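You operate a simulated robot arm through the tools that you are given. There is no shell and no other tool. Be economical: measure what you need, move in short steps, check, and stop when the job is done.

You are at the controls of a simulated robot arm. One attempt, no reset.

Task
Find where the fitted pressure switch trips and set the trip dial to match.
Fine: type on SWITCH, pump till the lamp lights; then open the release, free the collar and stow the switch in the pieces tray.

The check looks at the end state, three seconds after you hand in, the way a careful person would. Anything else that was tipped, shoved, dropped, spilled or broken makes it a failure.

Robot
A 7-joint arm with a two-finger parallel gripper, fixed in place. Base frame: the origin is at the foot of the arm, x ahead of it, y to its left, z up. Lengths are in m, angles in rad, forces in N, time in s.
Its first joint turns from -2.897 to 2.897 rad. Payload 4.4 kg.
The TCP is the grasp point between the finger pads, 0.023 m short of the fingertips. In the tool frame z runs along the fingers and y along their closing line. Largest opening 0.094 m; finger width 0.038, thickness 0.01; the body of the gripper, 0.054 by 0.096 m, starts 0.039 m behind the TCP.
Orientation is that of the tool frame in the base frame, as a unit quaternion [x, y, z, w]. With the fingers straight down and closing along the base's y, the tool's x points along the base's -x, its y along +y and its z along -z.

Tools
- The arm moves only by the tool send_rows. Its argument "plan" is a list of rows, each a list of 7 numbers: the shift along the base's x, y, z in m, then the turn, a rotation vector about the base's x, y, z in rad, then the opening, from 0 (shut) to 1 (fully open). In form: [[tx, ty, tz, rx, ry, rz, hand], ...]. A call has 1 to 12 rows; each row shifts and turns the commanded pose from where the row before left it. A row lasts 0.2 s, in which the tool goes at most 0.05 m and 0.15 rad; a call with a longer step from one row to the next is refused whole, and so is a gripper value outside its range. Where a pose cannot be reached the arm comes as near as it can. A force on the tool above 90 N (or 10 N above the force at the start of the call, whichever is more), or a blocked arm, ends the call early, and 0.2 s more pass. The fingers move at their own pace (about 0.072 m/s each) and stop on an object; they squeeze with about 20 N. The grip force told is the motor's: it shows also when the fingers shut on nothing. Time passes only in rows, and 0.2 s behind the last, so rows that do not move let the fingers close. It gives the time, the measured TCP pose, the force on the tool (base axes), the opening and the grip force at its end, in the units of the frame above (readings bear some noise), with the torque about the TCP (base axes, N m) and any sound that the robot's microphone picked up.
- Cameras (640 x 400 px; columns grow to the right, rows downward): "scene" is fixed at [0.4131, 0.5067, 1.5744]; the picture's right is [-0.66, -0.75, 0.00], its down [-0.47, 0.42, -0.77] and it looks along [0.58, -0.51, -0.63] (base axes); focal length 341 px, centre (320, 200). "wrist" rides on the gripper at [0.086, 0.016, -0.074] in the tool frame; the picture's right is [-0.18, 0.98, 0.00], its down [-0.58, -0.11, -0.81] and it looks along [-0.79, -0.15, 0.59] (tool axes); focal length 243 px, centre (320, 200). There is no depth. A picture from a camera that has moved, and an enlarged one, comes with that camera's place and axes in the base frame and with its lens. The place of the scene camera against the robot may be out by one fixed shift of up to 0.025 m in any direction.
- snapshot(camera): a new picture of that camera. The clock stands still meanwhile.
- enlarge(camera, box): a new picture of the part [left, top, right, bottom] of that camera's present view, enlarged. The clock stands still meanwhile.
- hand_in(): hands the job in; it is judged then, once.

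Go step by step. Nothing tells you positions but the pictures and the camera data: compare them with the known pose of the tool, close in by small moves and look again before you grip or let go. The budget is 120 turns and 68 pictures, counting those below and the enlarged ones. Unless the task says otherwise, let go and move clear before handing in, and close with one line.

The tools are called after ">>>" as name(argument=value, ...) on one line, values as JSON. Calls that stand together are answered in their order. send_rows: Moves the arm, as the interface text tells. Its arguments: {"type":"object","properties":{"plan":{"type":"array"}},"required":["plan"]} The other tools are called the same way: snapshot (camera) takes a picture; enlarge (camera, box) takes an enlarged picture of a part of a camera's view; hand_in () hands the job in.

At the start:

```text
time: 0.0
tcp_pos: [0.61, 0.0516, 1.1653]
orientation: [0.0, 1.0, -0.001, 0.001]
contact_force: [-0.5, -0.5, -0.5]
wrist_torque: [0.02, 0.0, 0.01]
opening: 0.0939
grip_force: 0.1
```

scene: 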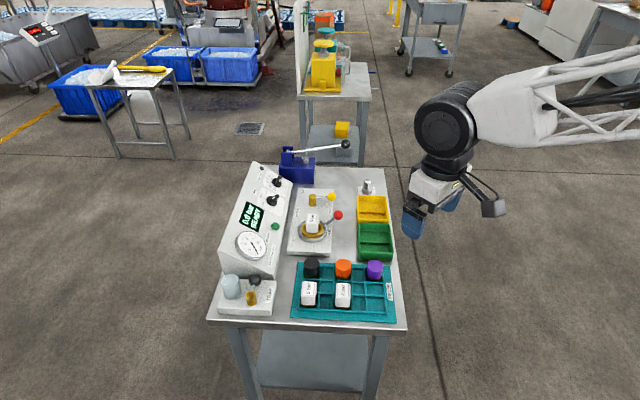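
wrist: 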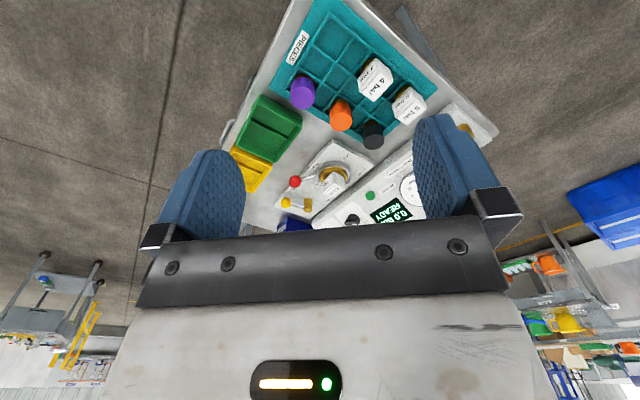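

I see a bench with a test panel, a fixture holding a piece under a collar, a pieces tray, a pump lever and a small block with a dial. I'll take enlarged looks first.

>>> enlarge(camera="scene", box=[210, 150, 310, 250])

>>> enlarge(camera="scene", box=[270, 130, 400, 260])

>>> enlarge(camera="scene", box=[205, 220, 410, 335])

```text
4.00 times, centred on (260, 200) of scene
camera zoom: at [0.4131, 0.5067, 1.5744], right [-0.66, -0.75, 0.0], down [-0.47, 0.42, -0.77], along [0.58, -0.51, -0.63], focal length 1364 px, centre (560, 200)
```

zoom: 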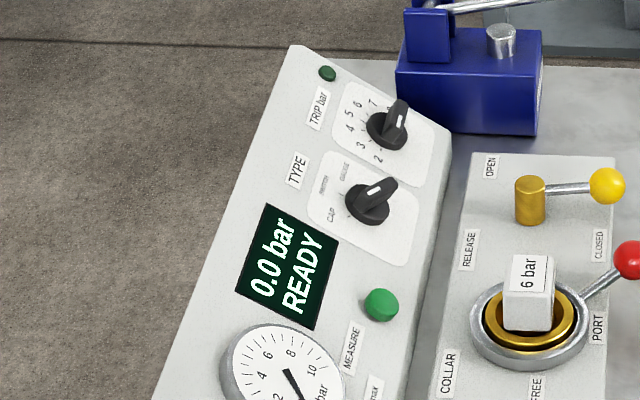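

```text
3.08 times, centred on (335, 195) of scene
camera zoom: at [0.4131, 0.5067, 1.5744], right [-0.66, -0.75, 0.0], down [-0.47, 0.42, -0.77], along [0.58, -0.51, -0.63], focal length 1049 px, centre (274, 215)
```

zoom: 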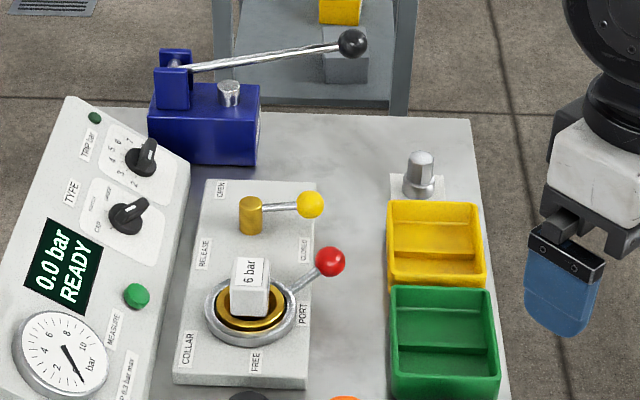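

```text
3.12 times, centred on (308, 278) of scene
camera zoom: at [0.4131, 0.5067, 1.5744], right [-0.66, -0.75, 0.0], down [-0.47, 0.42, -0.77], along [0.58, -0.51, -0.63], focal length 1064 px, centre (359, -42)
```

zoom: 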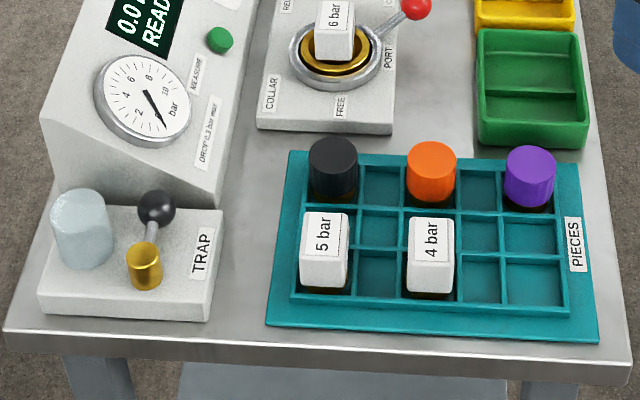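

The fitted switch is marked "6 bar" and the collar lever looks locked. I'll shift the arm sideways to get a baseline for triangulating positions.

>>> send_rows(plan=[[-0.04, -0.04, 0, 0, 0, 0, 0], [-0.03, -0.04, 0, 0, 0, 0, 0], [-0.03, -0.04, 0, 0, 0, 0, 0], [0, -0.04, 0, 0, 0, 0, 0], [0, -0.04, 0, 0, 0, 0, 0], [0, 0, 0, 0, 0, 0, 0]])

>>> snapshot(camera="wrist")

```text
refused: row 1 steps farther than a row can; nothing moved
```

```text
62 pictures are left
camera wrist: at [0.5219, 0.0708, 1.2406], right [0.18, 0.98, 0.0], down [0.58, -0.11, 0.81], along [0.79, -0.15, -0.59], focal length 243 px, centre (320, 200)
```

wrist: 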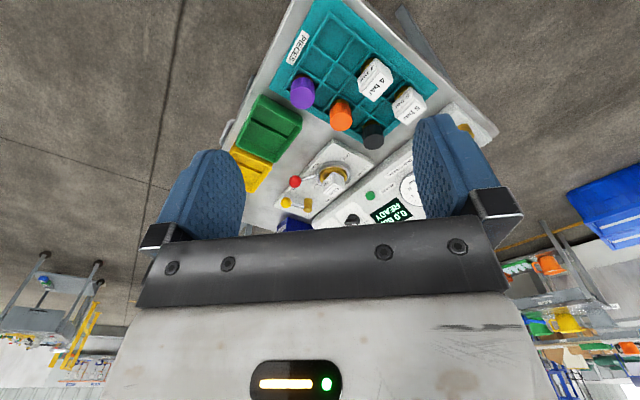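

The step was too long, so I'll redo it with smaller shifts and the hand left open.

>>> send_rows(plan=[[-0.02, -0.04, 0, 0, 0, 0, 1], [-0.02, -0.04, 0, 0, 0, 0, 1], [-0.02, -0.04, 0, 0, 0, 0, 1], [-0.02, -0.04, 0, 0, 0, 0, 1], [-0.02, -0.04, 0, 0, 0, 0, 1], [0, 0, 0, 0, 0, 0, 1]])

>>> snapshot(camera="wrist")

```text
time: 1.4
tcp_pos: [0.5068, -0.1471, 1.1646]
orientation: [0.001, 1.0, 0.0, -0.001]
contact_force: [0.3, 0.1, 0.3]
wrist_torque: [0.02, -0.01, -0.01]
opening: 0.0939
grip_force: 0.1
```

```text
61 pictures are left
camera wrist: at [0.4198, -0.1295, 1.2391], right [0.18, 0.98, 0.0], down [0.58, -0.11, 0.81], along [0.79, -0.15, -0.59], focal length 243 px, centre (320, 200)
```

wrist: 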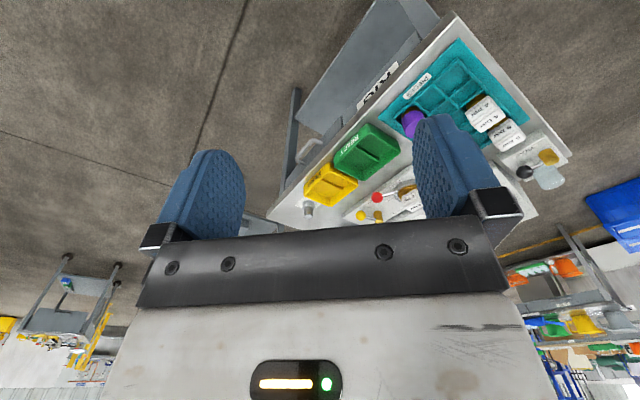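

The red collar ball comes out near (0.96, -0.08, 0.845) and the bench is rotated about 45°, with the panel facing the arm. I'll yaw 45° so the wrist camera looks straight at the panel.

>>> send_rows(plan=[[0.03, 0, 0, 0, 0, 0.13, 1], [0.03, 0, 0, 0, 0, 0.13, 1], [0.03, 0, 0, 0, 0, 0.13, 1], [0.03, 0, 0, 0, 0, 0.13, 1], [0.03, 0, 0, 0, 0, 0.13, 1], [0.03, 0, 0, 0, 0, 0.13, 1], [0, 0, 0, 0, 0, 0, 1]])

>>> snapshot(camera="wrist")

```text
time: 3.0
tcp_pos: [0.69, -0.1479, 1.1673]
orientation: [-0.381, 0.925, 0.0, 0.0]
contact_force: [0.3, 0.3, -0.6]
wrist_torque: [0.04, 0.03, 0.04]
opening: 0.0941
grip_force: 0.0
```

```text
60 pictures are left
camera wrist: at [0.6167, -0.1958, 1.2415], right [-0.56, 0.83, 0.0], down [0.49, 0.33, 0.81], along [0.67, 0.45, -0.59], focal length 243 px, centre (320, 200)
```

wrist: 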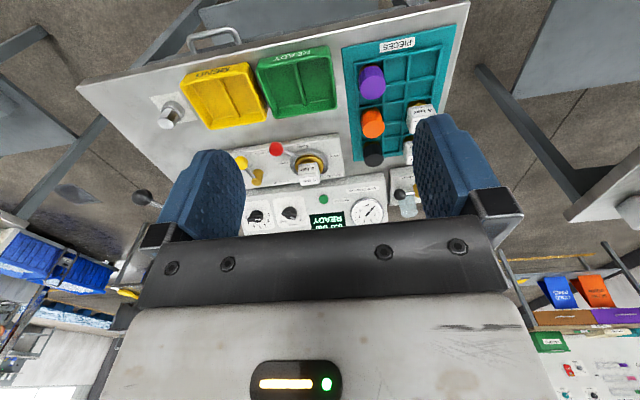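

Everything is in view and the triangulation agrees: pump ball about (1.13, -0.27, 0.95) and switch about (0.98, 0.02, 0.86). I'll move closer to read the dials.

>>> send_rows(plan=[[0.03, 0, 0, 0, 0, 0.0, 1], [0.04, 0, 0, 0, 0, 0, 1], [0.03, 0, 0, 0, 0, 0, 1], [0, 0, 0, 0, 0, 0, 1]])

>>> snapshot(camera="wrist")

>>> enlarge(camera="wrist", box=[225, 120, 385, 220])

```text
time: 4.0
tcp_pos: [0.7917, -0.1465, 1.168]
orientation: [-0.38, 0.925, -0.001, 0.0]
contact_force: [0.6, -0.8, 0.4]
wrist_torque: [0.02, 0.01, 0.01]
opening: 0.0939
grip_force: 0.0
```

```text
59 pictures are left
camera wrist: at [0.7179, -0.1948, 1.2424], right [-0.56, 0.83, 0.0], down [0.49, 0.33, 0.81], along [0.67, 0.45, -0.59], focal length 243 px, centre (320, 200)
```

wrist: 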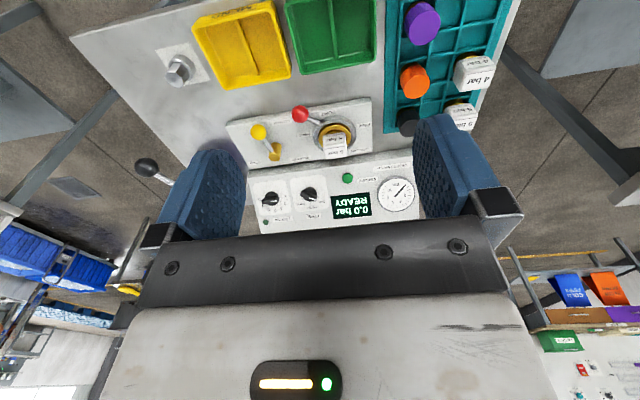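

```text
4.00 times, centred on (305, 170) of wrist
camera zoom: at [0.7179, -0.1948, 1.2424], right [-0.56, 0.83, 0.0], down [0.49, 0.33, 0.81], along [0.67, 0.45, -0.59], focal length 970 px, centre (380, 320)
```

zoom: 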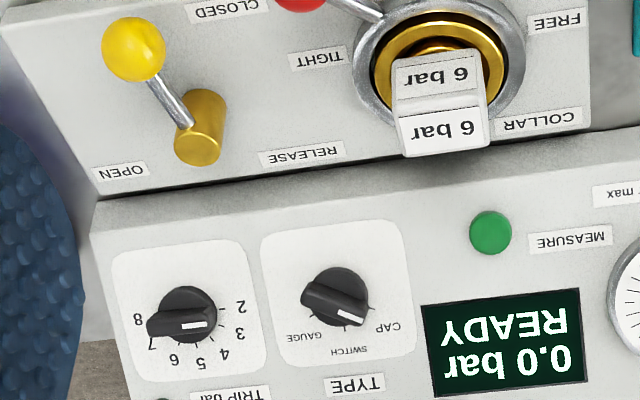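

The dials read TYPE on CAP (needs about 60° clockwise to SWITCH), TRIP near 2, release closed and collar tight. I'll tilt the tool to face the sloped panel and test reach above the TYPE knob at about (1.14, 0.05, 0.87).

>>> send_rows(plan=[[0.031, 0.016, -0.005, 0.0852, -0.084, 0, 0.7], [0.031, 0.016, -0.005, 0.0852, -0.084, 0, 0.7], [0.031, 0.016, -0.015, 0.0852, -0.084, 0, 0.7], [0.031, 0.016, -0.015, 0.0852, -0.084, 0, 0.7], [0.031, 0.016, -0.015, 0.0852, -0.084, 0, 0.7], [0.031, 0.016, -0.015, 0, 0, 0, 0.7], [0.031, 0.016, -0.02, 0, 0, 0, 0.7], [0.031, 0.016, -0.02, 0, 0, 0, 0.7], [0.031, 0.016, -0.02, 0, 0, 0, 0.7], [0.031, 0.016, -0.02, 0, 0, 0, 0.7], [0, 0, 0, 0, 0, 0, 0.7]])

>>> snapshot(camera="wrist")

>>> snapshot(camera="scene")

```text
time: 6.4
tcp_pos: [1.0998, 0.0155, 1.0178]
orientation: [-0.363, 0.884, 0.115, 0.272]
contact_force: [0.5, 0.8, 0.2]
wrist_torque: [0.01, -0.01, -0.02]
opening: 0.0659
grip_force: 0.1
```

```text
57 pictures are left
camera wrist: at [1.0078, -0.0519, 1.0313], right [-0.58, 0.8, 0.11], down [0.1, -0.06, 0.99], along [0.81, 0.59, -0.04], focal length 243 px, centre (320, 200)
```

wrist: 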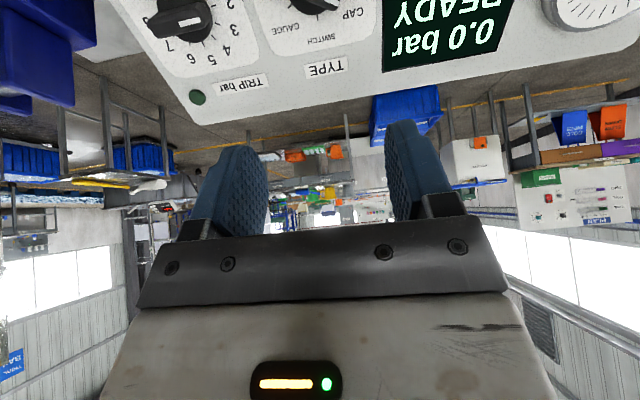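

```text
56 pictures are left
```

scene: 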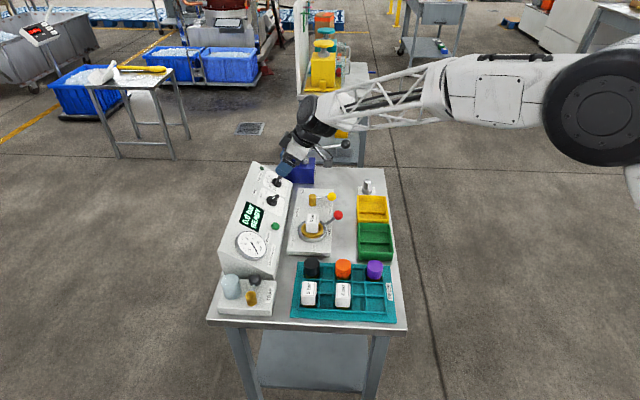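

Reach is fine, and the panel slope works out at about 35°, matching the present tilt. I'll pre-rotate the hand 60° so the fingers straddle the TYPE knob's ridge, and drop to a pre-grasp.

>>> send_rows(plan=[[0, 0, -0.005, -0.0518, -0.0527, 0.108, 0.6], [0, 0, -0.01, -0.0518, -0.0527, 0.108, 0.6], [0, 0, -0.01, -0.0518, -0.0527, 0.108, 0.6], [0, 0, -0.01, -0.0518, -0.0527, 0.108, 0.6], [0, 0, -0.01, -0.0518, -0.0527, 0.108, 0.6], [0.001, 0, -0.01, -0.0518, -0.0527, 0.108, 0.6], [0.001, 0.001, -0.01, -0.0518, -0.0527, 0.108, 0.6], [0.001, 0.001, -0.01, -0.0518, -0.0527, 0.108, 0.6], [0, 0, 0, 0, 0, 0, 0.6]])

>>> snapshot(camera="wrist")

```text
time: 8.4
tcp_pos: [1.1017, 0.0138, 0.9422]
orientation: [0.757, -0.583, 0.036, -0.294]
contact_force: [0.0, 0.7, 0.3]
wrist_torque: [-0.01, -0.02, -0.01]
opening: 0.0566
grip_force: 0.1
```

```text
55 pictures are left
camera wrist: at [1.0856, -0.0944, 0.9707], right [-0.9, 0.02, -0.43], down [-0.41, 0.22, 0.89], along [0.11, 0.98, -0.19], focal length 243 px, centre (320, 200)
```

wrist: 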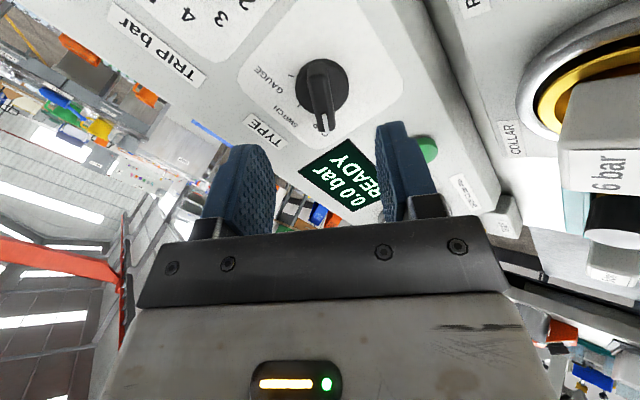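

The ridge is centred between the fingers and lined up. I'll advance 0.055 along the tool axis and look again.

>>> send_rows(plan=[[0.0055, 0.0055, -0.0113, 0, 0, 0, 0.6], [0.0055, 0.0055, -0.0113, 0, 0, 0, 0.6], [0.0055, 0.0055, -0.0113, 0, 0, 0, 0.6], [0.0055, 0.0055, -0.0113, 0, 0, 0, 0.6], [0, 0, 0, 0, 0, 0, 0.6]])

>>> snapshot(camera="wrist")

```text
time: 9.6
tcp_pos: [1.1248, 0.0383, 0.8981]
orientation: [0.756, -0.584, 0.036, -0.294]
contact_force: [-0.3, 0.6, 0.4]
wrist_torque: [-0.04, 0.02, 0.0]
opening: 0.0564
grip_force: 0.2
```

```text
54 pictures are left
camera wrist: at [1.1084, -0.0709, 0.9256], right [-0.91, 0.02, -0.42], down [-0.41, 0.22, 0.89], along [0.11, 0.98, -0.19], focal length 243 px, centre (320, 200)
```

wrist: 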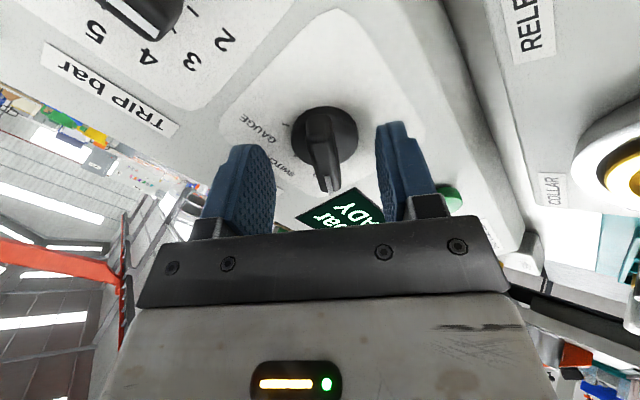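

The fingers are beside the ridge, about 7 mm short of the disc. I'll advance slightly and close.

>>> send_rows(plan=[[0.0024, 0.0024, -0.005, 0, 0, 0, 0.6], [0, 0, 0, 0, 0, 0, 0.3], [0, 0, 0, 0, 0, 0, 0.0], [0, 0, 0, 0, 0, 0, 0.0], [0, 0, 0, 0, 0, 0, 0.0]])

>>> snapshot(camera="wrist")

```text
time: 10.8
tcp_pos: [1.1247, 0.0402, 0.8904]
orientation: [0.756, -0.584, 0.035, -0.292]
contact_force: [-44.6, -5.3, -5.5]
wrist_torque: [0.41, 0.18, 0.47]
opening: 0.0129
grip_force: 19.9
```

```text
53 pictures are left
camera wrist: at [1.1092, -0.0689, 0.9193], right [-0.91, 0.02, -0.42], down [-0.41, 0.22, 0.89], along [0.11, 0.98, -0.19], focal length 243 px, centre (320, 200)
```

wrist: 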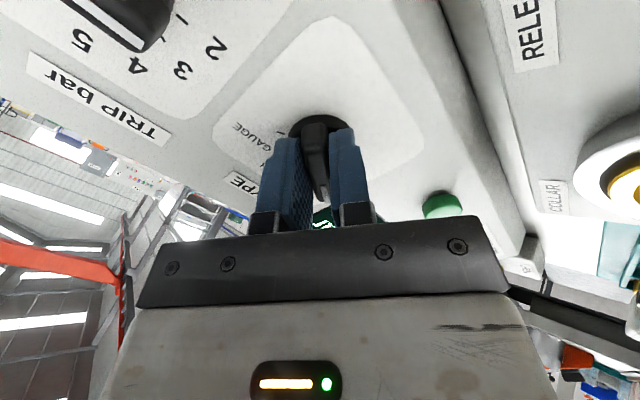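

I have the ridge, with some side load from a 3 mm misalignment. I'll relax that and turn the knob 60° clockwise.

>>> send_rows(plan=[[-0.0025, 0, -0.0015, 0, 0, 0, 0], [0, 0, 0, 0, 0, 0, 0]])

>>> send_rows(plan=[[0, 0, 0, 0.0518, 0.0527, -0.108, 0], [0, 0, 0, 0.0518, 0.0527, -0.108, 0], [0, 0, 0, 0.0518, 0.0527, -0.108, 0], [0, 0, 0, 0.0518, 0.0527, -0.108, 0], [0, 0, 0, 0.0518, 0.0527, -0.108, 0], [0, 0, 0, 0.0518, 0.0527, -0.108, 0], [0, 0, 0, 0.0518, 0.0527, -0.108, 0], [0, 0, 0, 0.0518, 0.0527, -0.108, 0], [0, 0, 0, 0, 0, 0, 0]])

>>> snapshot(camera="wrist")

```text
time: 11.4
tcp_pos: [1.1259, 0.0399, 0.8899]
orientation: [0.756, -0.584, 0.037, -0.293]
contact_force: [36.0, 1.6, -20.2]
wrist_torque: [0.07, -0.96, -0.53]
opening: 0.013
grip_force: 45.5
```

```text
time: 13.4
tcp_pos: [1.1245, 0.041, 0.8894]
orientation: [-0.363, 0.884, 0.116, 0.271]
contact_force: [-65.4, 33.9, 28.3]
wrist_torque: [0.08, 0.19, 0.37]
opening: 0.0129
grip_force: 44.9
```

```text
52 pictures are left
camera wrist: at [1.031, -0.0258, 0.903], right [-0.58, 0.8, 0.11], down [0.1, -0.06, 0.99], along [0.8, 0.59, -0.04], focal length 243 px, centre (320, 200)
```

wrist: 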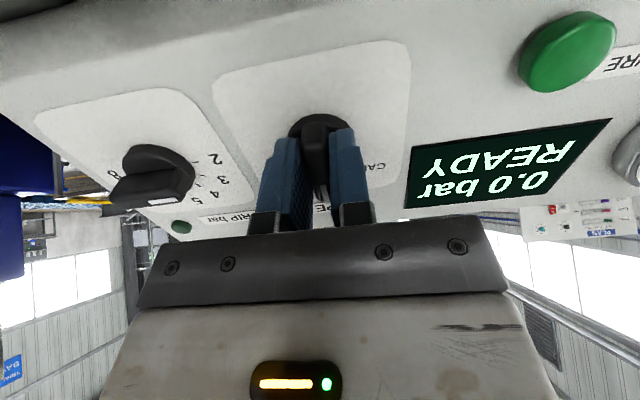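

The knob turned with the hand. I'll let go, back off along the tool axis and check.

>>> send_rows(plan=[[0, 0, 0, 0, 0, 0, 0.4], [0, 0, 0, 0, 0, 0, 0.6], [-0.012, -0.012, 0.025, 0, 0, 0, 0.6], [-0.012, -0.012, 0.025, 0, 0, 0, 0.6], [-0.012, -0.012, 0.025, 0, 0, 0, 0.6], [0, 0, 0, 0, 0, 0, 0.6]])

>>> snapshot(camera="wrist")

```text
time: 14.8
tcp_pos: [1.0887, 0.0042, 0.9675]
orientation: [-0.363, 0.884, 0.115, 0.272]
contact_force: [0.3, -0.2, -0.1]
wrist_torque: [-0.03, -0.05, 0.0]
opening: 0.0563
grip_force: 0.1
```

```text
51 pictures are left
camera wrist: at [0.9961, -0.0625, 0.9798], right [-0.58, 0.8, 0.11], down [0.1, -0.06, 0.99], along [0.81, 0.59, -0.04], focal length 243 px, centre (320, 200)
```

wrist: 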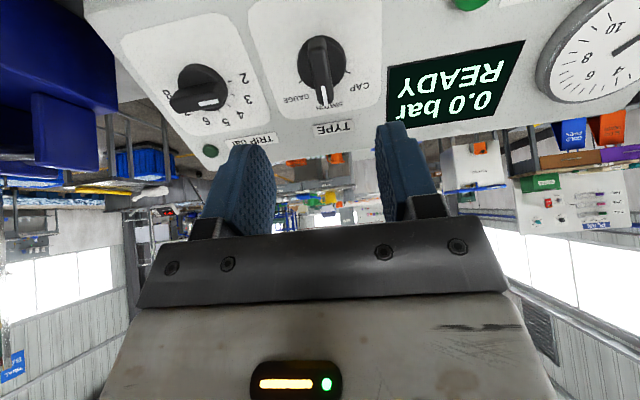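

The TYPE knob appears to point to SWITCH. I'll confirm with an enlarged view.

>>> enlarge(camera="wrist", box=[160, 20, 400, 170])

```text
2.67 times, centred on (280, 95) of wrist
camera zoom: at [0.9961, -0.0625, 0.9798], right [-0.58, 0.8, 0.11], down [0.1, -0.06, 0.99], along [0.81, 0.59, -0.04], focal length 647 px, centre (427, 480)
```

zoom: 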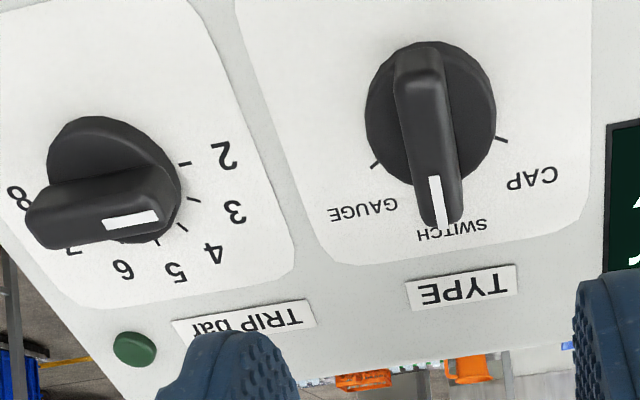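

TYPE is on SWITCH and TRIP sits at about 2. Next is the pump: I'll move to a pre-grasp above its ball.

>>> send_rows(plan=[[0, 0, 0.035, 0, 0, 0, 0.7], [0, 0, 0.033, 0, 0, 0, 0.7], [0.0, -0.04, 0, 0, 0, 0, 0.7], [0.0, -0.04, 0, 0, 0, 0, 0.7], [0.0, -0.04, 0, 0, 0, 0, 0.7], [0.0, -0.04, 0, 0, 0, 0, 0.7], [0.001, -0.04, 0, 0, 0, 0, 0.7], [0.001, -0.04, 0, 0, 0, 0, 0.7], [0.001, -0.04, 0, 0, 0, 0, 0.7], [0.002, -0.036, 0, 0, 0, 0, 0.7], [0, 0, 0, 0, 0, 0, 0.7]])

>>> snapshot(camera="wrist")

>>> enlarge(camera="scene", box=[240, 90, 400, 190])

```text
time: 17.2
tcp_pos: [1.0895, -0.3128, 1.0355]
orientation: [-0.364, 0.884, 0.116, 0.271]
contact_force: [0.6, 0.4, 0.4]
wrist_torque: [-0.02, 0.0, -0.03]
opening: 0.0659
grip_force: 0.1
```

```text
49 pictures are left
camera wrist: at [0.997, -0.3804, 1.0477], right [-0.58, 0.8, 0.11], down [0.1, -0.06, 0.99], along [0.81, 0.59, -0.04], focal length 243 px, centre (320, 200)
```

wrist: 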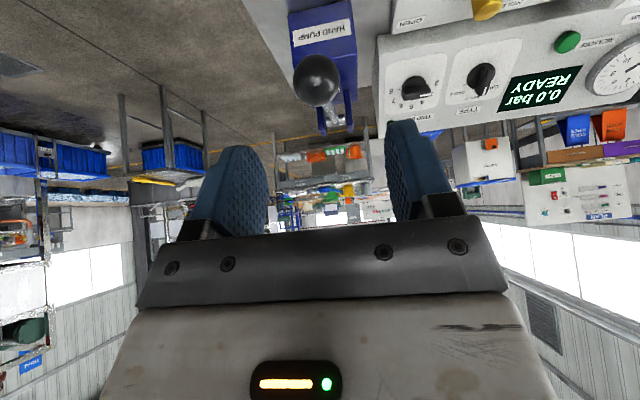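

```text
4.00 times, centred on (320, 140) of scene
camera zoom: at [0.4131, 0.5067, 1.5744], right [-0.66, -0.75, 0.0], down [-0.47, 0.42, -0.77], along [0.58, -0.51, -0.63], focal length 1364 px, centre (320, 440)
```

zoom: 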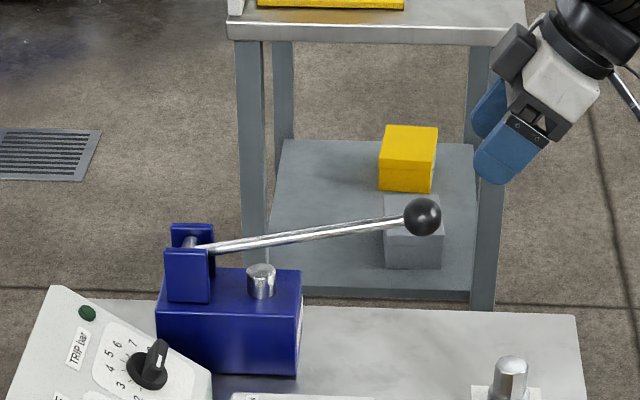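

The ball is centred on the tool axis 0.096 ahead. I'll advance and grip it.

>>> send_rows(plan=[[0.0095, 0.0097, -0.0198, 0, 0, 0, 0.7], [0.0095, 0.0097, -0.0198, 0, 0, 0, 0.7], [0.0095, 0.0097, -0.0198, 0, 0, 0, 0.7], [0.009, 0.0092, -0.0185, 0, 0, 0, 0.7], [0, 0, 0, 0, 0, 0, 0.7], [0, 0, 0, 0, 0, 0, 0.2], [0, 0, 0, 0, 0, 0, 0.2], [0, 0, 0, 0, 0, 0, 0.2]])

>>> snapshot(camera="wrist")

```text
time: 19.0
tcp_pos: [1.1313, -0.2725, 0.9557]
orientation: [-0.363, 0.884, 0.115, 0.272]
contact_force: [36.8, -19.4, -5.0]
wrist_torque: [0.24, -0.28, 0.08]
opening: 0.0382
grip_force: 20.3
```

```text
47 pictures are left
camera wrist: at [1.039, -0.3401, 0.9687], right [-0.58, 0.8, 0.11], down [0.1, -0.06, 0.99], along [0.81, 0.59, -0.04], focal length 243 px, centre (320, 200)
```

wrist: 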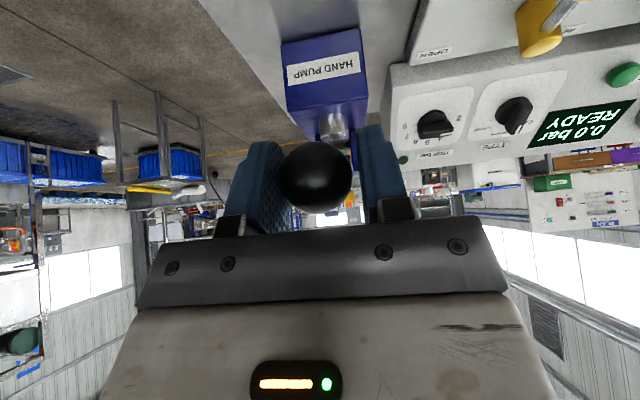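

The ball is held. I'll make a first careful down-stroke along the lever's arc and watch the forces.

>>> send_rows(plan=[[0.001, -0.003, -0.014, 0, 0, 0, 0.2], [-0.001, -0.001, -0.015, 0, 0, 0, 0.2], [0, 0, -0.015, 0, 0, 0, 0.2], [0, 0, 0, 0, 0, 0, 0.2]])

>>> snapshot(camera="wrist")

```text
time: 20.0
tcp_pos: [1.1303, -0.277, 0.9093]
orientation: [-0.364, 0.883, 0.116, 0.271]
contact_force: [-9.0, 24.2, 6.8]
wrist_torque: [0.41, -0.41, 0.11]
opening: 0.034
grip_force: 45.0
```

```text
46 pictures are left
camera wrist: at [1.0381, -0.3442, 0.9225], right [-0.59, 0.8, 0.11], down [0.1, -0.06, 0.99], along [0.8, 0.59, -0.04], focal length 243 px, centre (320, 200)
```

wrist: 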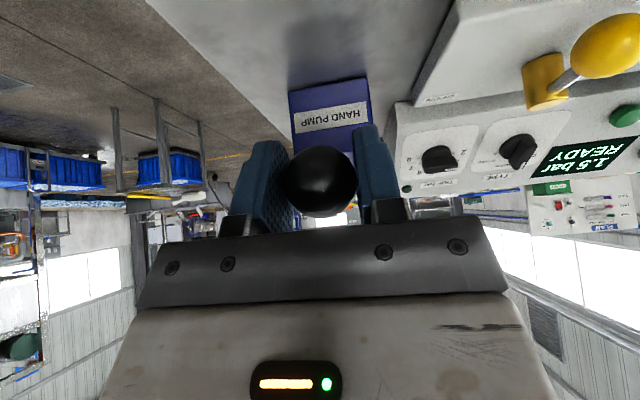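

The display now reads about 1.5 bar, so strokes register continuously. I'll continue down a bit.

>>> send_rows(plan=[[0, 0, -0.015, 0, 0, 0, 0.2], [0.001, 0.001, -0.015, 0, 0, 0, 0.2], [0, 0, 0, 0, 0, 0, 0.2]])

>>> enlarge(camera="wrist", box=[380, 20, 640, 210])

```text
time: 20.8
tcp_pos: [1.1319, -0.2787, 0.8785]
orientation: [-0.363, 0.884, 0.117, 0.27]
contact_force: [-25.9, 33.7, 6.6]
wrist_torque: [-0.34, 0.06, 0.04]
opening: 0.0377
grip_force: 21.4
```

```text
2.11 times, centred on (510, 115) of wrist
camera zoom: at [1.0389, -0.3455, 0.8907], right [-0.58, 0.8, 0.11], down [0.1, -0.06, 0.99], along [0.81, 0.59, -0.04], focal length 511 px, centre (-80, 379)
```

zoom: 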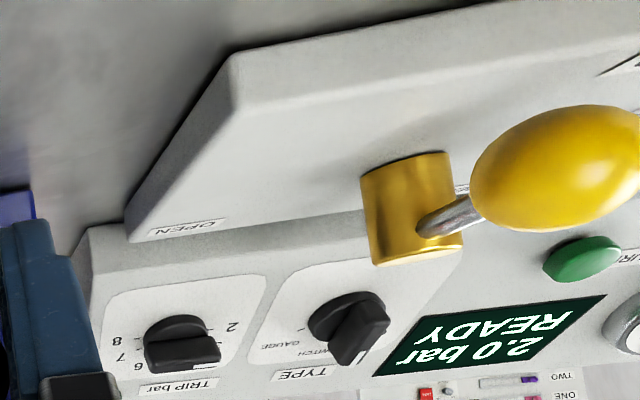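

2.0 bar and no lamp yet. I'll push further toward the end of the stroke.

>>> send_rows(plan=[[0.002, 0.003, -0.014, 0, 0, 0, 0.2], [0.003, 0.003, -0.014, 0, 0, 0, 0.2], [0, 0, 0, 0, 0, 0, 0.2]])

>>> enlarge(camera="wrist", box=[240, 20, 640, 270])

```text
time: 21.6
tcp_pos: [1.1336, -0.2758, 0.8598]
orientation: [-0.363, 0.883, 0.114, 0.273]
contact_force: [-54.7, 9.9, 19.7]
wrist_torque: [-0.03, -1.81, 0.11]
opening: 0.0367
grip_force: 19.8
stopped in row 3: the force on the tool passed its limit at 91 N (the readings are from after the stop); the commanded pose is now the measured one
```

```text
1.60 times, centred on (440, 145) of wrist
camera zoom: at [1.0412, -0.3421, 0.8717], right [-0.59, 0.8, 0.11], down [0.1, -0.06, 0.99], along [0.81, 0.59, -0.04], focal length 388 px, centre (128, 288)
```

zoom: 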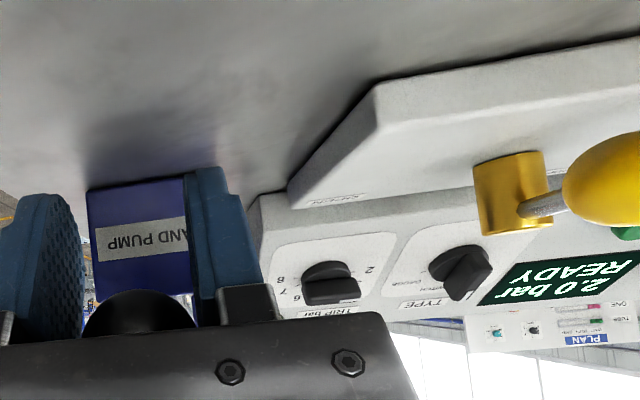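

The lever has bottomed at 2.0 bar, and the ball has slipped up a little in the fingers. I'll re-grip centred, then lift back to the top of the stroke.

>>> send_rows(plan=[[0, 0, 0, 0, 0, 0, 0.55], [0, 0, 0.008, 0, 0, 0, 0.55], [0, 0, 0.006, 0, 0, 0, 0.3], [0, 0, 0, 0, 0, 0, 0.2], [0, 0, 0, 0, 0, 0, 0.2]])

>>> snapshot(camera="wrist")

```text
time: 22.8
tcp_pos: [1.1342, -0.2736, 0.8702]
orientation: [-0.364, 0.884, 0.114, 0.272]
contact_force: [-26.3, 3.8, -0.1]
wrist_torque: [-0.71, 0.09, -0.09]
opening: 0.034
grip_force: 45.5
```

```text
43 pictures are left
camera wrist: at [1.0416, -0.3402, 0.8829], right [-0.58, 0.8, 0.11], down [0.1, -0.06, 0.99], along [0.81, 0.59, -0.04], focal length 243 px, centre (320, 200)
```

wrist: 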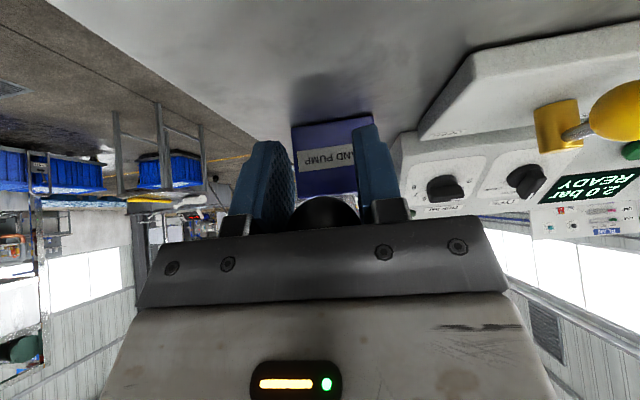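

The ball is actually about 2 cm above and slightly ahead of the grip point, at z about 0.89, which is the bottom stop. I'll re-grip there.

>>> send_rows(plan=[[0, 0, 0, 0, 0, 0, 0.6], [0, 0, 0, 0, 0, 0, 0.6], [0.003, 0.003, 0.01, 0, 0, 0, 0.6], [0.005, 0.005, 0.009, 0, 0, 0, 0.6], [0, 0, 0, 0, 0, 0, 0.2], [0, 0, 0, 0, 0, 0, 0.2], [0, 0, 0, 0, 0, 0, 0.2]])

>>> snapshot(camera="wrist")

```text
time: 24.4
tcp_pos: [1.1417, -0.2646, 0.8915]
orientation: [-0.364, 0.883, 0.115, 0.273]
contact_force: [7.8, -12.8, 3.0]
wrist_torque: [-0.07, 0.37, 0.24]
opening: 0.0339
grip_force: 44.6
```

```text
42 pictures are left
camera wrist: at [1.0496, -0.332, 0.9037], right [-0.58, 0.8, 0.11], down [0.1, -0.06, 0.99], along [0.81, 0.59, -0.04], focal length 243 px, centre (320, 200)
```

wrist: 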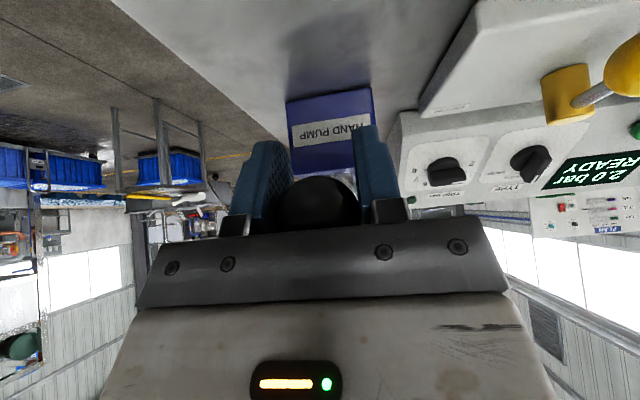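

The ball seems to have risen by itself, so the lever may be spring-returned. I'll open the hand and wait to see.

>>> send_rows(plan=[[0, 0, 0, 0, 0, 0, 0.7], [0, 0, 0, 0, 0, 0, 0.7], [0, 0, 0, 0, 0, 0, 0.7], [0, 0, 0, 0, 0, 0, 0.7]])

>>> snapshot(camera="wrist")

```text
time: 25.4
tcp_pos: [1.1427, -0.2649, 0.8917]
orientation: [-0.364, 0.883, 0.114, 0.272]
contact_force: [-4.4, -0.5, 3.2]
wrist_torque: [-0.08, -0.05, -0.06]
opening: 0.0655
grip_force: 0.0
```

```text
41 pictures are left
camera wrist: at [1.0495, -0.3315, 0.9036], right [-0.58, 0.8, 0.11], down [0.1, -0.06, 0.99], along [0.81, 0.59, -0.04], focal length 243 px, centre (320, 200)
```

wrist: 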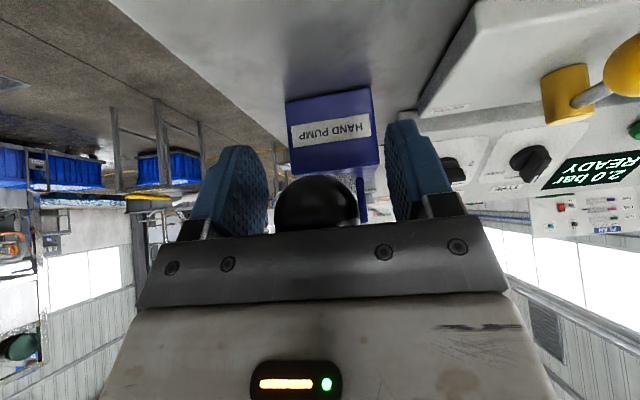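

The ball holds station just above and behind the TCP. I'll recentre, grip and lift to the top of the stroke.

>>> send_rows(plan=[[-0.008, -0.006, 0.01, 0, 0, 0, 0.7], [0, 0, 0, 0, 0, 0, 0.2], [0, 0, 0, 0, 0, 0, 0.2], [0, 0, 0, 0, 0, 0, 0.2], [-0.001, -0.001, 0.014, 0, 0, 0, 0.2], [0, 0, 0.014, 0, 0, 0, 0.2], [0.001, 0.001, 0.014, 0, 0, 0, 0.2], [0.001, 0.001, 0.01, 0, 0, 0, 0.2], [0, 0, 0, 0, 0, 0, 0.2]])

>>> snapshot(camera="wrist")

```text
time: 27.4
tcp_pos: [1.1354, -0.272, 0.9505]
orientation: [-0.362, 0.884, 0.114, 0.273]
contact_force: [21.6, -30.2, -12.6]
wrist_torque: [0.26, 0.22, -0.08]
opening: 0.0349
grip_force: 18.7
```

```text
40 pictures are left
camera wrist: at [1.0425, -0.3384, 0.9634], right [-0.58, 0.8, 0.11], down [0.1, -0.06, 0.99], along [0.81, 0.59, -0.04], focal length 243 px, centre (320, 200)
```

wrist: 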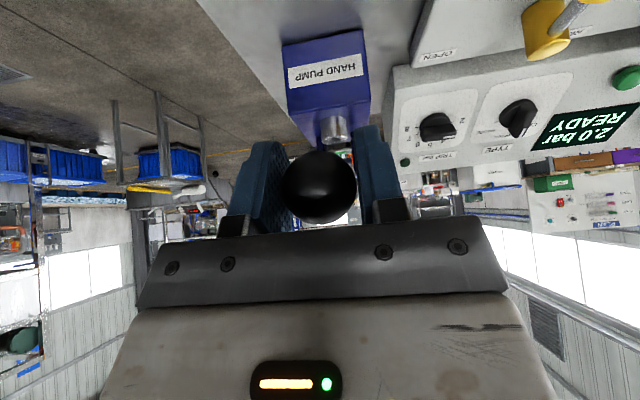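

Back at the top with 2.0 bar held. I'll start the second down-stroke, the first half now.

>>> send_rows(plan=[[0, 0, -0.01, 0, 0, 0, 0.2], [0, 0, -0.01, 0, 0, 0, 0.2], [-0.001, -0.001, -0.01, 0, 0, 0, 0.2], [0, 0, 0, 0, 0, 0, 0.2]])

>>> enlarge(camera="wrist", box=[380, 60, 640, 222])

```text
time: 28.4
tcp_pos: [1.1352, -0.2716, 0.9227]
orientation: [-0.363, 0.883, 0.114, 0.274]
contact_force: [0.7, -15.8, 9.5]
wrist_torque: [0.81, -0.74, 0.05]
opening: 0.0341
grip_force: 45.2
```

```text
2.46 times, centred on (510, 141) of wrist
camera zoom: at [1.0426, -0.3391, 0.9352], right [-0.58, 0.8, 0.11], down [0.1, -0.06, 0.99], along [0.81, 0.59, -0.04], focal length 597 px, centre (-148, 345)
```

zoom: 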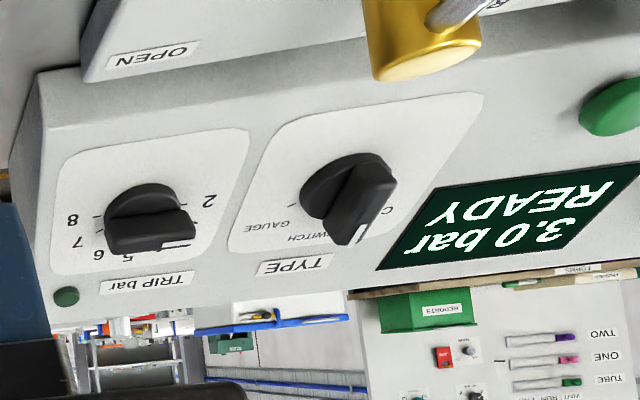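

3.0 bar with the lamp still dark. I'll go on in smaller steps.

>>> send_rows(plan=[[0, 0, -0.008, 0, 0, 0, 0.2], [0, 0, -0.007, 0, 0, 0, 0.2], [0, 0, 0, 0, 0, 0, 0.2]])

>>> enlarge(camera="wrist", box=[380, 60, 640, 222])

```text
time: 29.2
tcp_pos: [1.135, -0.2724, 0.9074]
orientation: [-0.363, 0.883, 0.114, 0.274]
contact_force: [27.2, -11.7, 7.7]
wrist_torque: [0.69, -0.59, 0.21]
opening: 0.0342
grip_force: 44.8
```

```text
2.46 times, centred on (510, 141) of wrist
camera zoom: at [1.0422, -0.3393, 0.9206], right [-0.58, 0.8, 0.11], down [0.09, -0.06, 0.99], along [0.81, 0.59, -0.04], focal length 597 px, centre (-148, 345)
```

zoom: 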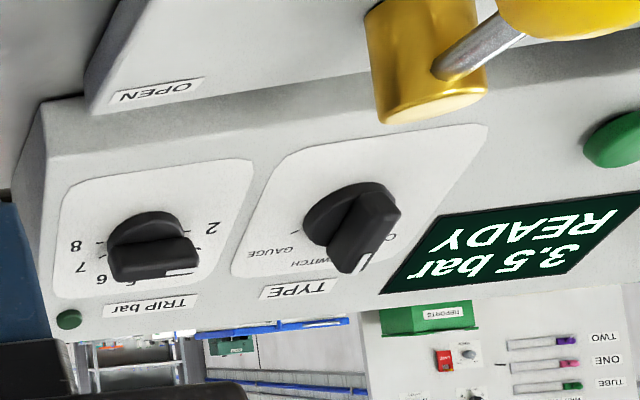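

3.5 bar, still dark. I'll finish this stroke.

>>> send_rows(plan=[[0, 0, -0.008, 0, 0, 0, 0.2], [0.001, 0.001, -0.007, 0, 0, 0, 0.2], [0, 0, 0, 0, 0, 0, 0.2]])

>>> enlarge(camera="wrist", box=[380, 60, 640, 222])

```text
time: 30.0
tcp_pos: [1.1339, -0.2725, 0.8913]
orientation: [-0.363, 0.884, 0.114, 0.273]
contact_force: [13.7, -21.4, 5.6]
wrist_torque: [0.28, -0.2, 0.08]
opening: 0.034
grip_force: 45.0
```

```text
2.46 times, centred on (510, 141) of wrist
camera zoom: at [1.042, -0.3395, 0.9046], right [-0.58, 0.8, 0.11], down [0.1, -0.06, 0.99], along [0.81, 0.59, -0.04], focal length 597 px, centre (-148, 345)
```

zoom: 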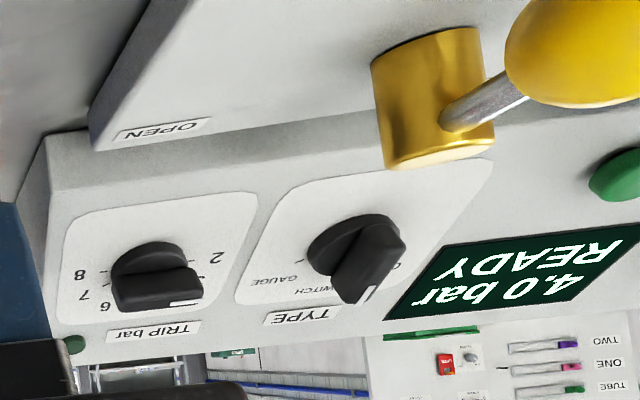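

4.0 bar, still dark. I'll lift for another stroke.

>>> send_rows(plan=[[-0.001, -0.001, 0.012, 0, 0, 0, 0.2], [0, 0, 0.012, 0, 0, 0, 0.2], [0, 0, 0.012, 0, 0, 0, 0.2], [0.001, 0.001, 0.012, 0, 0, 0, 0.2], [0.001, 0.001, 0.012, 0, 0, 0, 0.2], [0, 0, 0, 0, 0, 0, 0.2]])

>>> snapshot(camera="wrist")

```text
time: 31.4
tcp_pos: [1.1351, -0.271, 0.9511]
orientation: [-0.363, 0.884, 0.114, 0.272]
contact_force: [22.0, -29.5, -13.8]
wrist_torque: [0.25, 0.24, -0.07]
opening: 0.0347
grip_force: 18.7
```

```text
36 pictures are left
camera wrist: at [1.0434, -0.3379, 0.9638], right [-0.58, 0.8, 0.11], down [0.1, -0.06, 0.99], along [0.81, 0.59, -0.04], focal length 243 px, centre (320, 200)
```

wrist: 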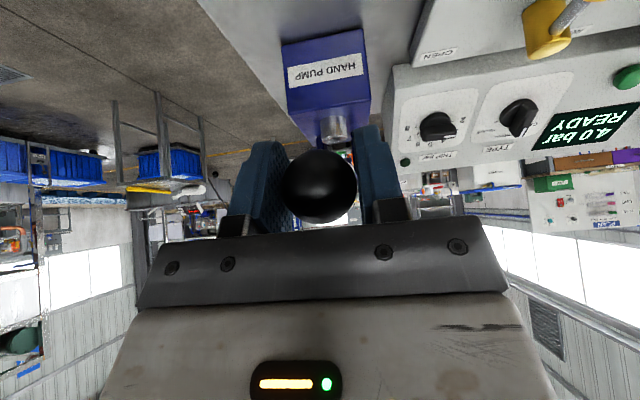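

Third stroke, now in steps of about 0.3 bar while watching the lamp.

>>> send_rows(plan=[[0, 0, -0.005, 0, 0, 0, 0.2], [0, 0, -0.005, 0, 0, 0, 0.2], [0, 0, 0, 0, 0, 0, 0.2]])

>>> enlarge(camera="wrist", box=[380, 60, 640, 222])

```text
time: 32.2
tcp_pos: [1.1367, -0.2707, 0.9438]
orientation: [-0.364, 0.883, 0.113, 0.273]
contact_force: [-1.4, -38.8, 11.3]
wrist_torque: [0.56, -0.59, -0.06]
opening: 0.0339
grip_force: 45.2
```

```text
2.46 times, centred on (510, 141) of wrist
camera zoom: at [1.0438, -0.3376, 0.9563], right [-0.58, 0.81, 0.11], down [0.09, -0.06, 0.99], along [0.81, 0.59, -0.04], focal length 597 px, centre (-148, 345)
```

zoom: 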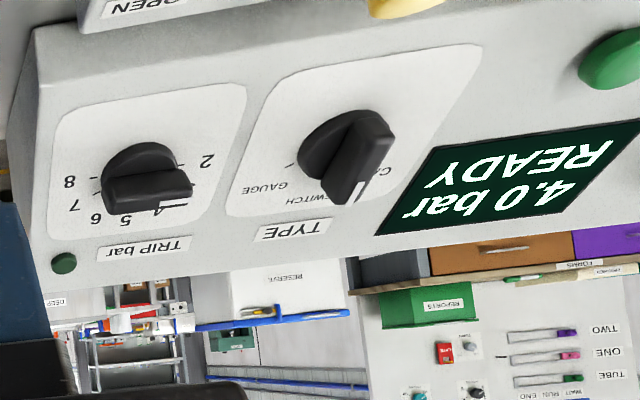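

Still 4.0, so there is a little slack or coarse increments. I'll step again.

>>> send_rows(plan=[[0, 0, -0.004, 0, 0, 0, 0.2], [0, 0, -0.004, 0, 0, 0, 0.2], [0, 0, 0, 0, 0, 0, 0.2]])

>>> enlarge(camera="wrist", box=[380, 60, 640, 222])

```text
time: 33.0
tcp_pos: [1.1373, -0.2706, 0.9341]
orientation: [-0.363, 0.883, 0.114, 0.273]
contact_force: [-0.6, -33.8, 8.1]
wrist_torque: [0.41, -0.45, 0.09]
opening: 0.034
grip_force: 45.2
```

```text
2.46 times, centred on (510, 141) of wrist
camera zoom: at [1.0441, -0.3374, 0.9469], right [-0.58, 0.8, 0.11], down [0.1, -0.06, 0.99], along [0.81, 0.59, -0.04], focal length 597 px, centre (-148, 345)
```

zoom: 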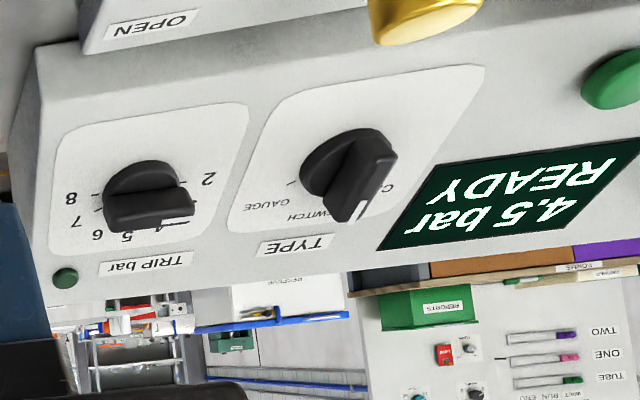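

The gauge counts in 0.5 bar clicks, and the lamp is dark at 4.5. Next click.

>>> send_rows(plan=[[0, 0, -0.007, 0, 0, 0, 0.2], [0, 0, -0.006, 0, 0, 0, 0.2], [0, 0, 0, 0, 0, 0, 0.2]])

>>> enlarge(camera="wrist", box=[380, 60, 640, 222])

```text
time: 33.8
tcp_pos: [1.1359, -0.2707, 0.9208]
orientation: [-0.364, 0.883, 0.113, 0.273]
contact_force: [27.8, -46.0, 7.9]
wrist_torque: [0.79, -0.57, 0.25]
opening: 0.0344
grip_force: 45.0
```

```text
2.46 times, centred on (510, 141) of wrist
camera zoom: at [1.0439, -0.3374, 0.9339], right [-0.58, 0.81, 0.11], down [0.09, -0.06, 0.99], along [0.81, 0.59, -0.04], focal length 597 px, centre (-148, 345)
```

zoom: 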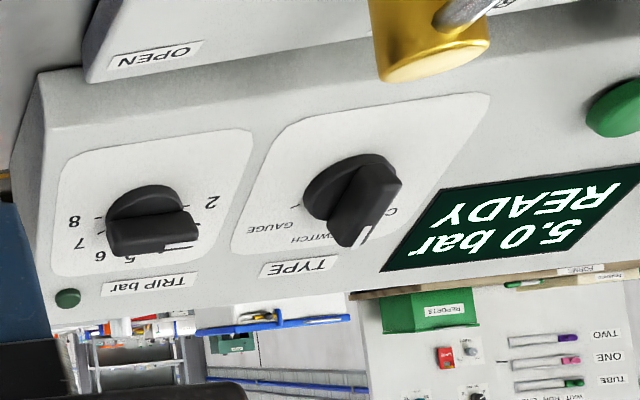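

5.0 bar, lamp dark. Next click.

>>> send_rows(plan=[[0, 0, -0.008, 0, 0, 0, 0.2], [0, 0, -0.007, 0, 0, 0, 0.2], [0, 0, 0, 0, 0, 0, 0.2]])

>>> enlarge(camera="wrist", box=[380, 60, 640, 222])

```text
time: 34.6
tcp_pos: [1.1347, -0.2695, 0.9049]
orientation: [-0.364, 0.883, 0.114, 0.273]
contact_force: [38.3, -25.1, 1.2]
wrist_torque: [-0.31, 0.65, 0.49]
opening: 0.0386
grip_force: 21.9
```

```text
2.46 times, centred on (510, 141) of wrist
camera zoom: at [1.0425, -0.3363, 0.9174], right [-0.58, 0.8, 0.11], down [0.1, -0.06, 0.99], along [0.81, 0.59, -0.04], focal length 597 px, centre (-148, 345)
```

zoom: 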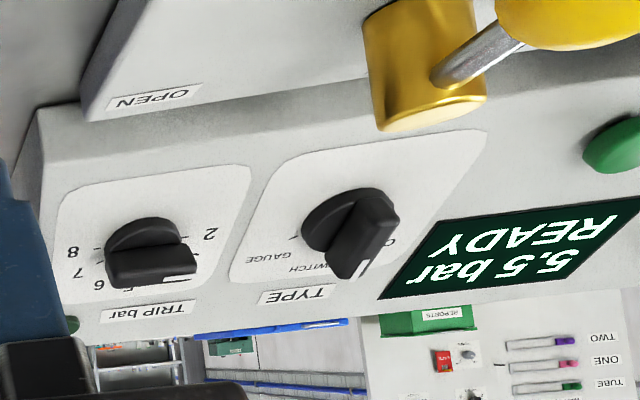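

5.5 bar and still dark. I'll take the next click and use the scene camera to see the lamp.

>>> send_rows(plan=[[0, 0, -0.008, 0, 0, 0, 0.2], [0.001, 0.001, -0.006, 0, 0, 0, 0.2], [0, 0, 0, 0, 0, 0, 0.2]])

>>> enlarge(camera="scene", box=[220, 140, 380, 240])

```text
time: 35.4
tcp_pos: [1.137, -0.269, 0.8911]
orientation: [-0.363, 0.884, 0.114, 0.273]
contact_force: [4.6, -34.8, 5.0]
wrist_torque: [0.5, -0.24, 0.14]
opening: 0.0345
grip_force: 45.0
```

```text
4.00 times, centred on (300, 190) of scene
camera zoom: at [0.4131, 0.5067, 1.5744], right [-0.66, -0.75, 0.0], down [-0.47, 0.42, -0.77], along [0.58, -0.51, -0.63], focal length 1364 px, centre (400, 240)
```

zoom: 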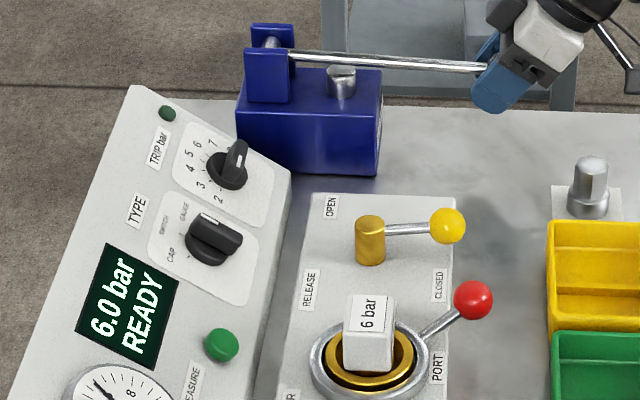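

6.0 bar with the lamp still dark, so the label isn't the trip point. I'll lift and make the next click.

>>> send_rows(plan=[[-0.001, -0.001, 0.012, 0, 0, 0, 0.2], [0, 0, 0.012, 0, 0, 0, 0.2], [0, 0, 0.012, 0, 0, 0, 0.2], [0.0, 0.0, 0.012, 0, 0, 0, 0.2], [0, 0, 0.012, 0, 0, 0, 0.2], [0, 0, 0, 0, 0, 0, 0.2], [0, 0, -0.009, 0, 0, 0, 0.2], [0, 0, -0.009, 0, 0, 0, 0.2], [0, 0, 0, 0, 0, 0, 0.2]])

>>> enlarge(camera="scene", box=[220, 140, 380, 240])

```text
time: 37.4
tcp_pos: [1.1364, -0.2709, 0.9347]
orientation: [-0.363, 0.884, 0.112, 0.273]
contact_force: [17.3, -33.3, 5.7]
wrist_torque: [0.27, -0.12, -0.06]
opening: 0.0347
grip_force: 18.0
```

```text
4.00 times, centred on (300, 190) of scene
camera zoom: at [0.4131, 0.5067, 1.5744], right [-0.66, -0.75, 0.0], down [-0.47, 0.42, -0.77], along [0.58, -0.51, -0.63], focal length 1364 px, centre (400, 240)
```

zoom: 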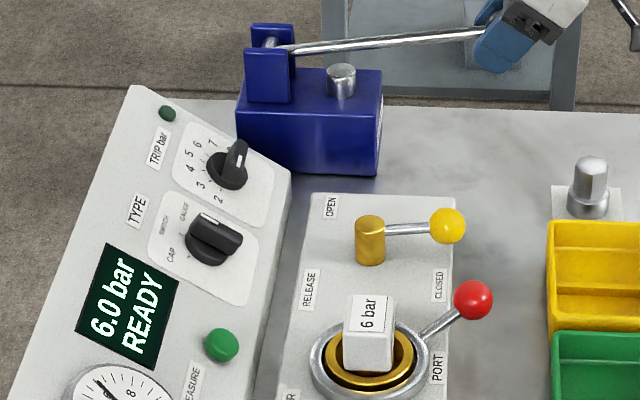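

Still 6.0. I'll go a few mm lower.

>>> send_rows(plan=[[0, 0, -0.005, 0, 0, 0, 0.2], [0, 0, 0, 0, 0, 0, 0.2]])

>>> enlarge(camera="scene", box=[220, 140, 380, 240])

```text
time: 38.0
tcp_pos: [1.137, -0.2696, 0.9298]
orientation: [-0.364, 0.883, 0.114, 0.273]
contact_force: [5.4, -24.5, 5.9]
wrist_torque: [0.43, -0.22, 0.11]
opening: 0.0339
grip_force: 45.0
```

```text
4.00 times, centred on (300, 190) of scene
camera zoom: at [0.4131, 0.5067, 1.5744], right [-0.66, -0.75, 0.0], down [-0.47, 0.42, -0.77], along [0.58, -0.51, -0.63], focal length 1364 px, centre (400, 240)
```

zoom: 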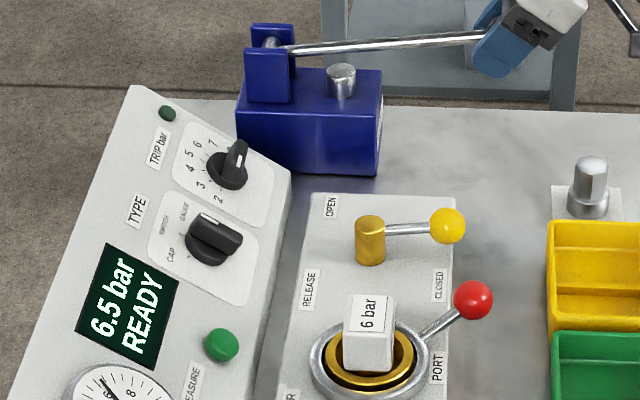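

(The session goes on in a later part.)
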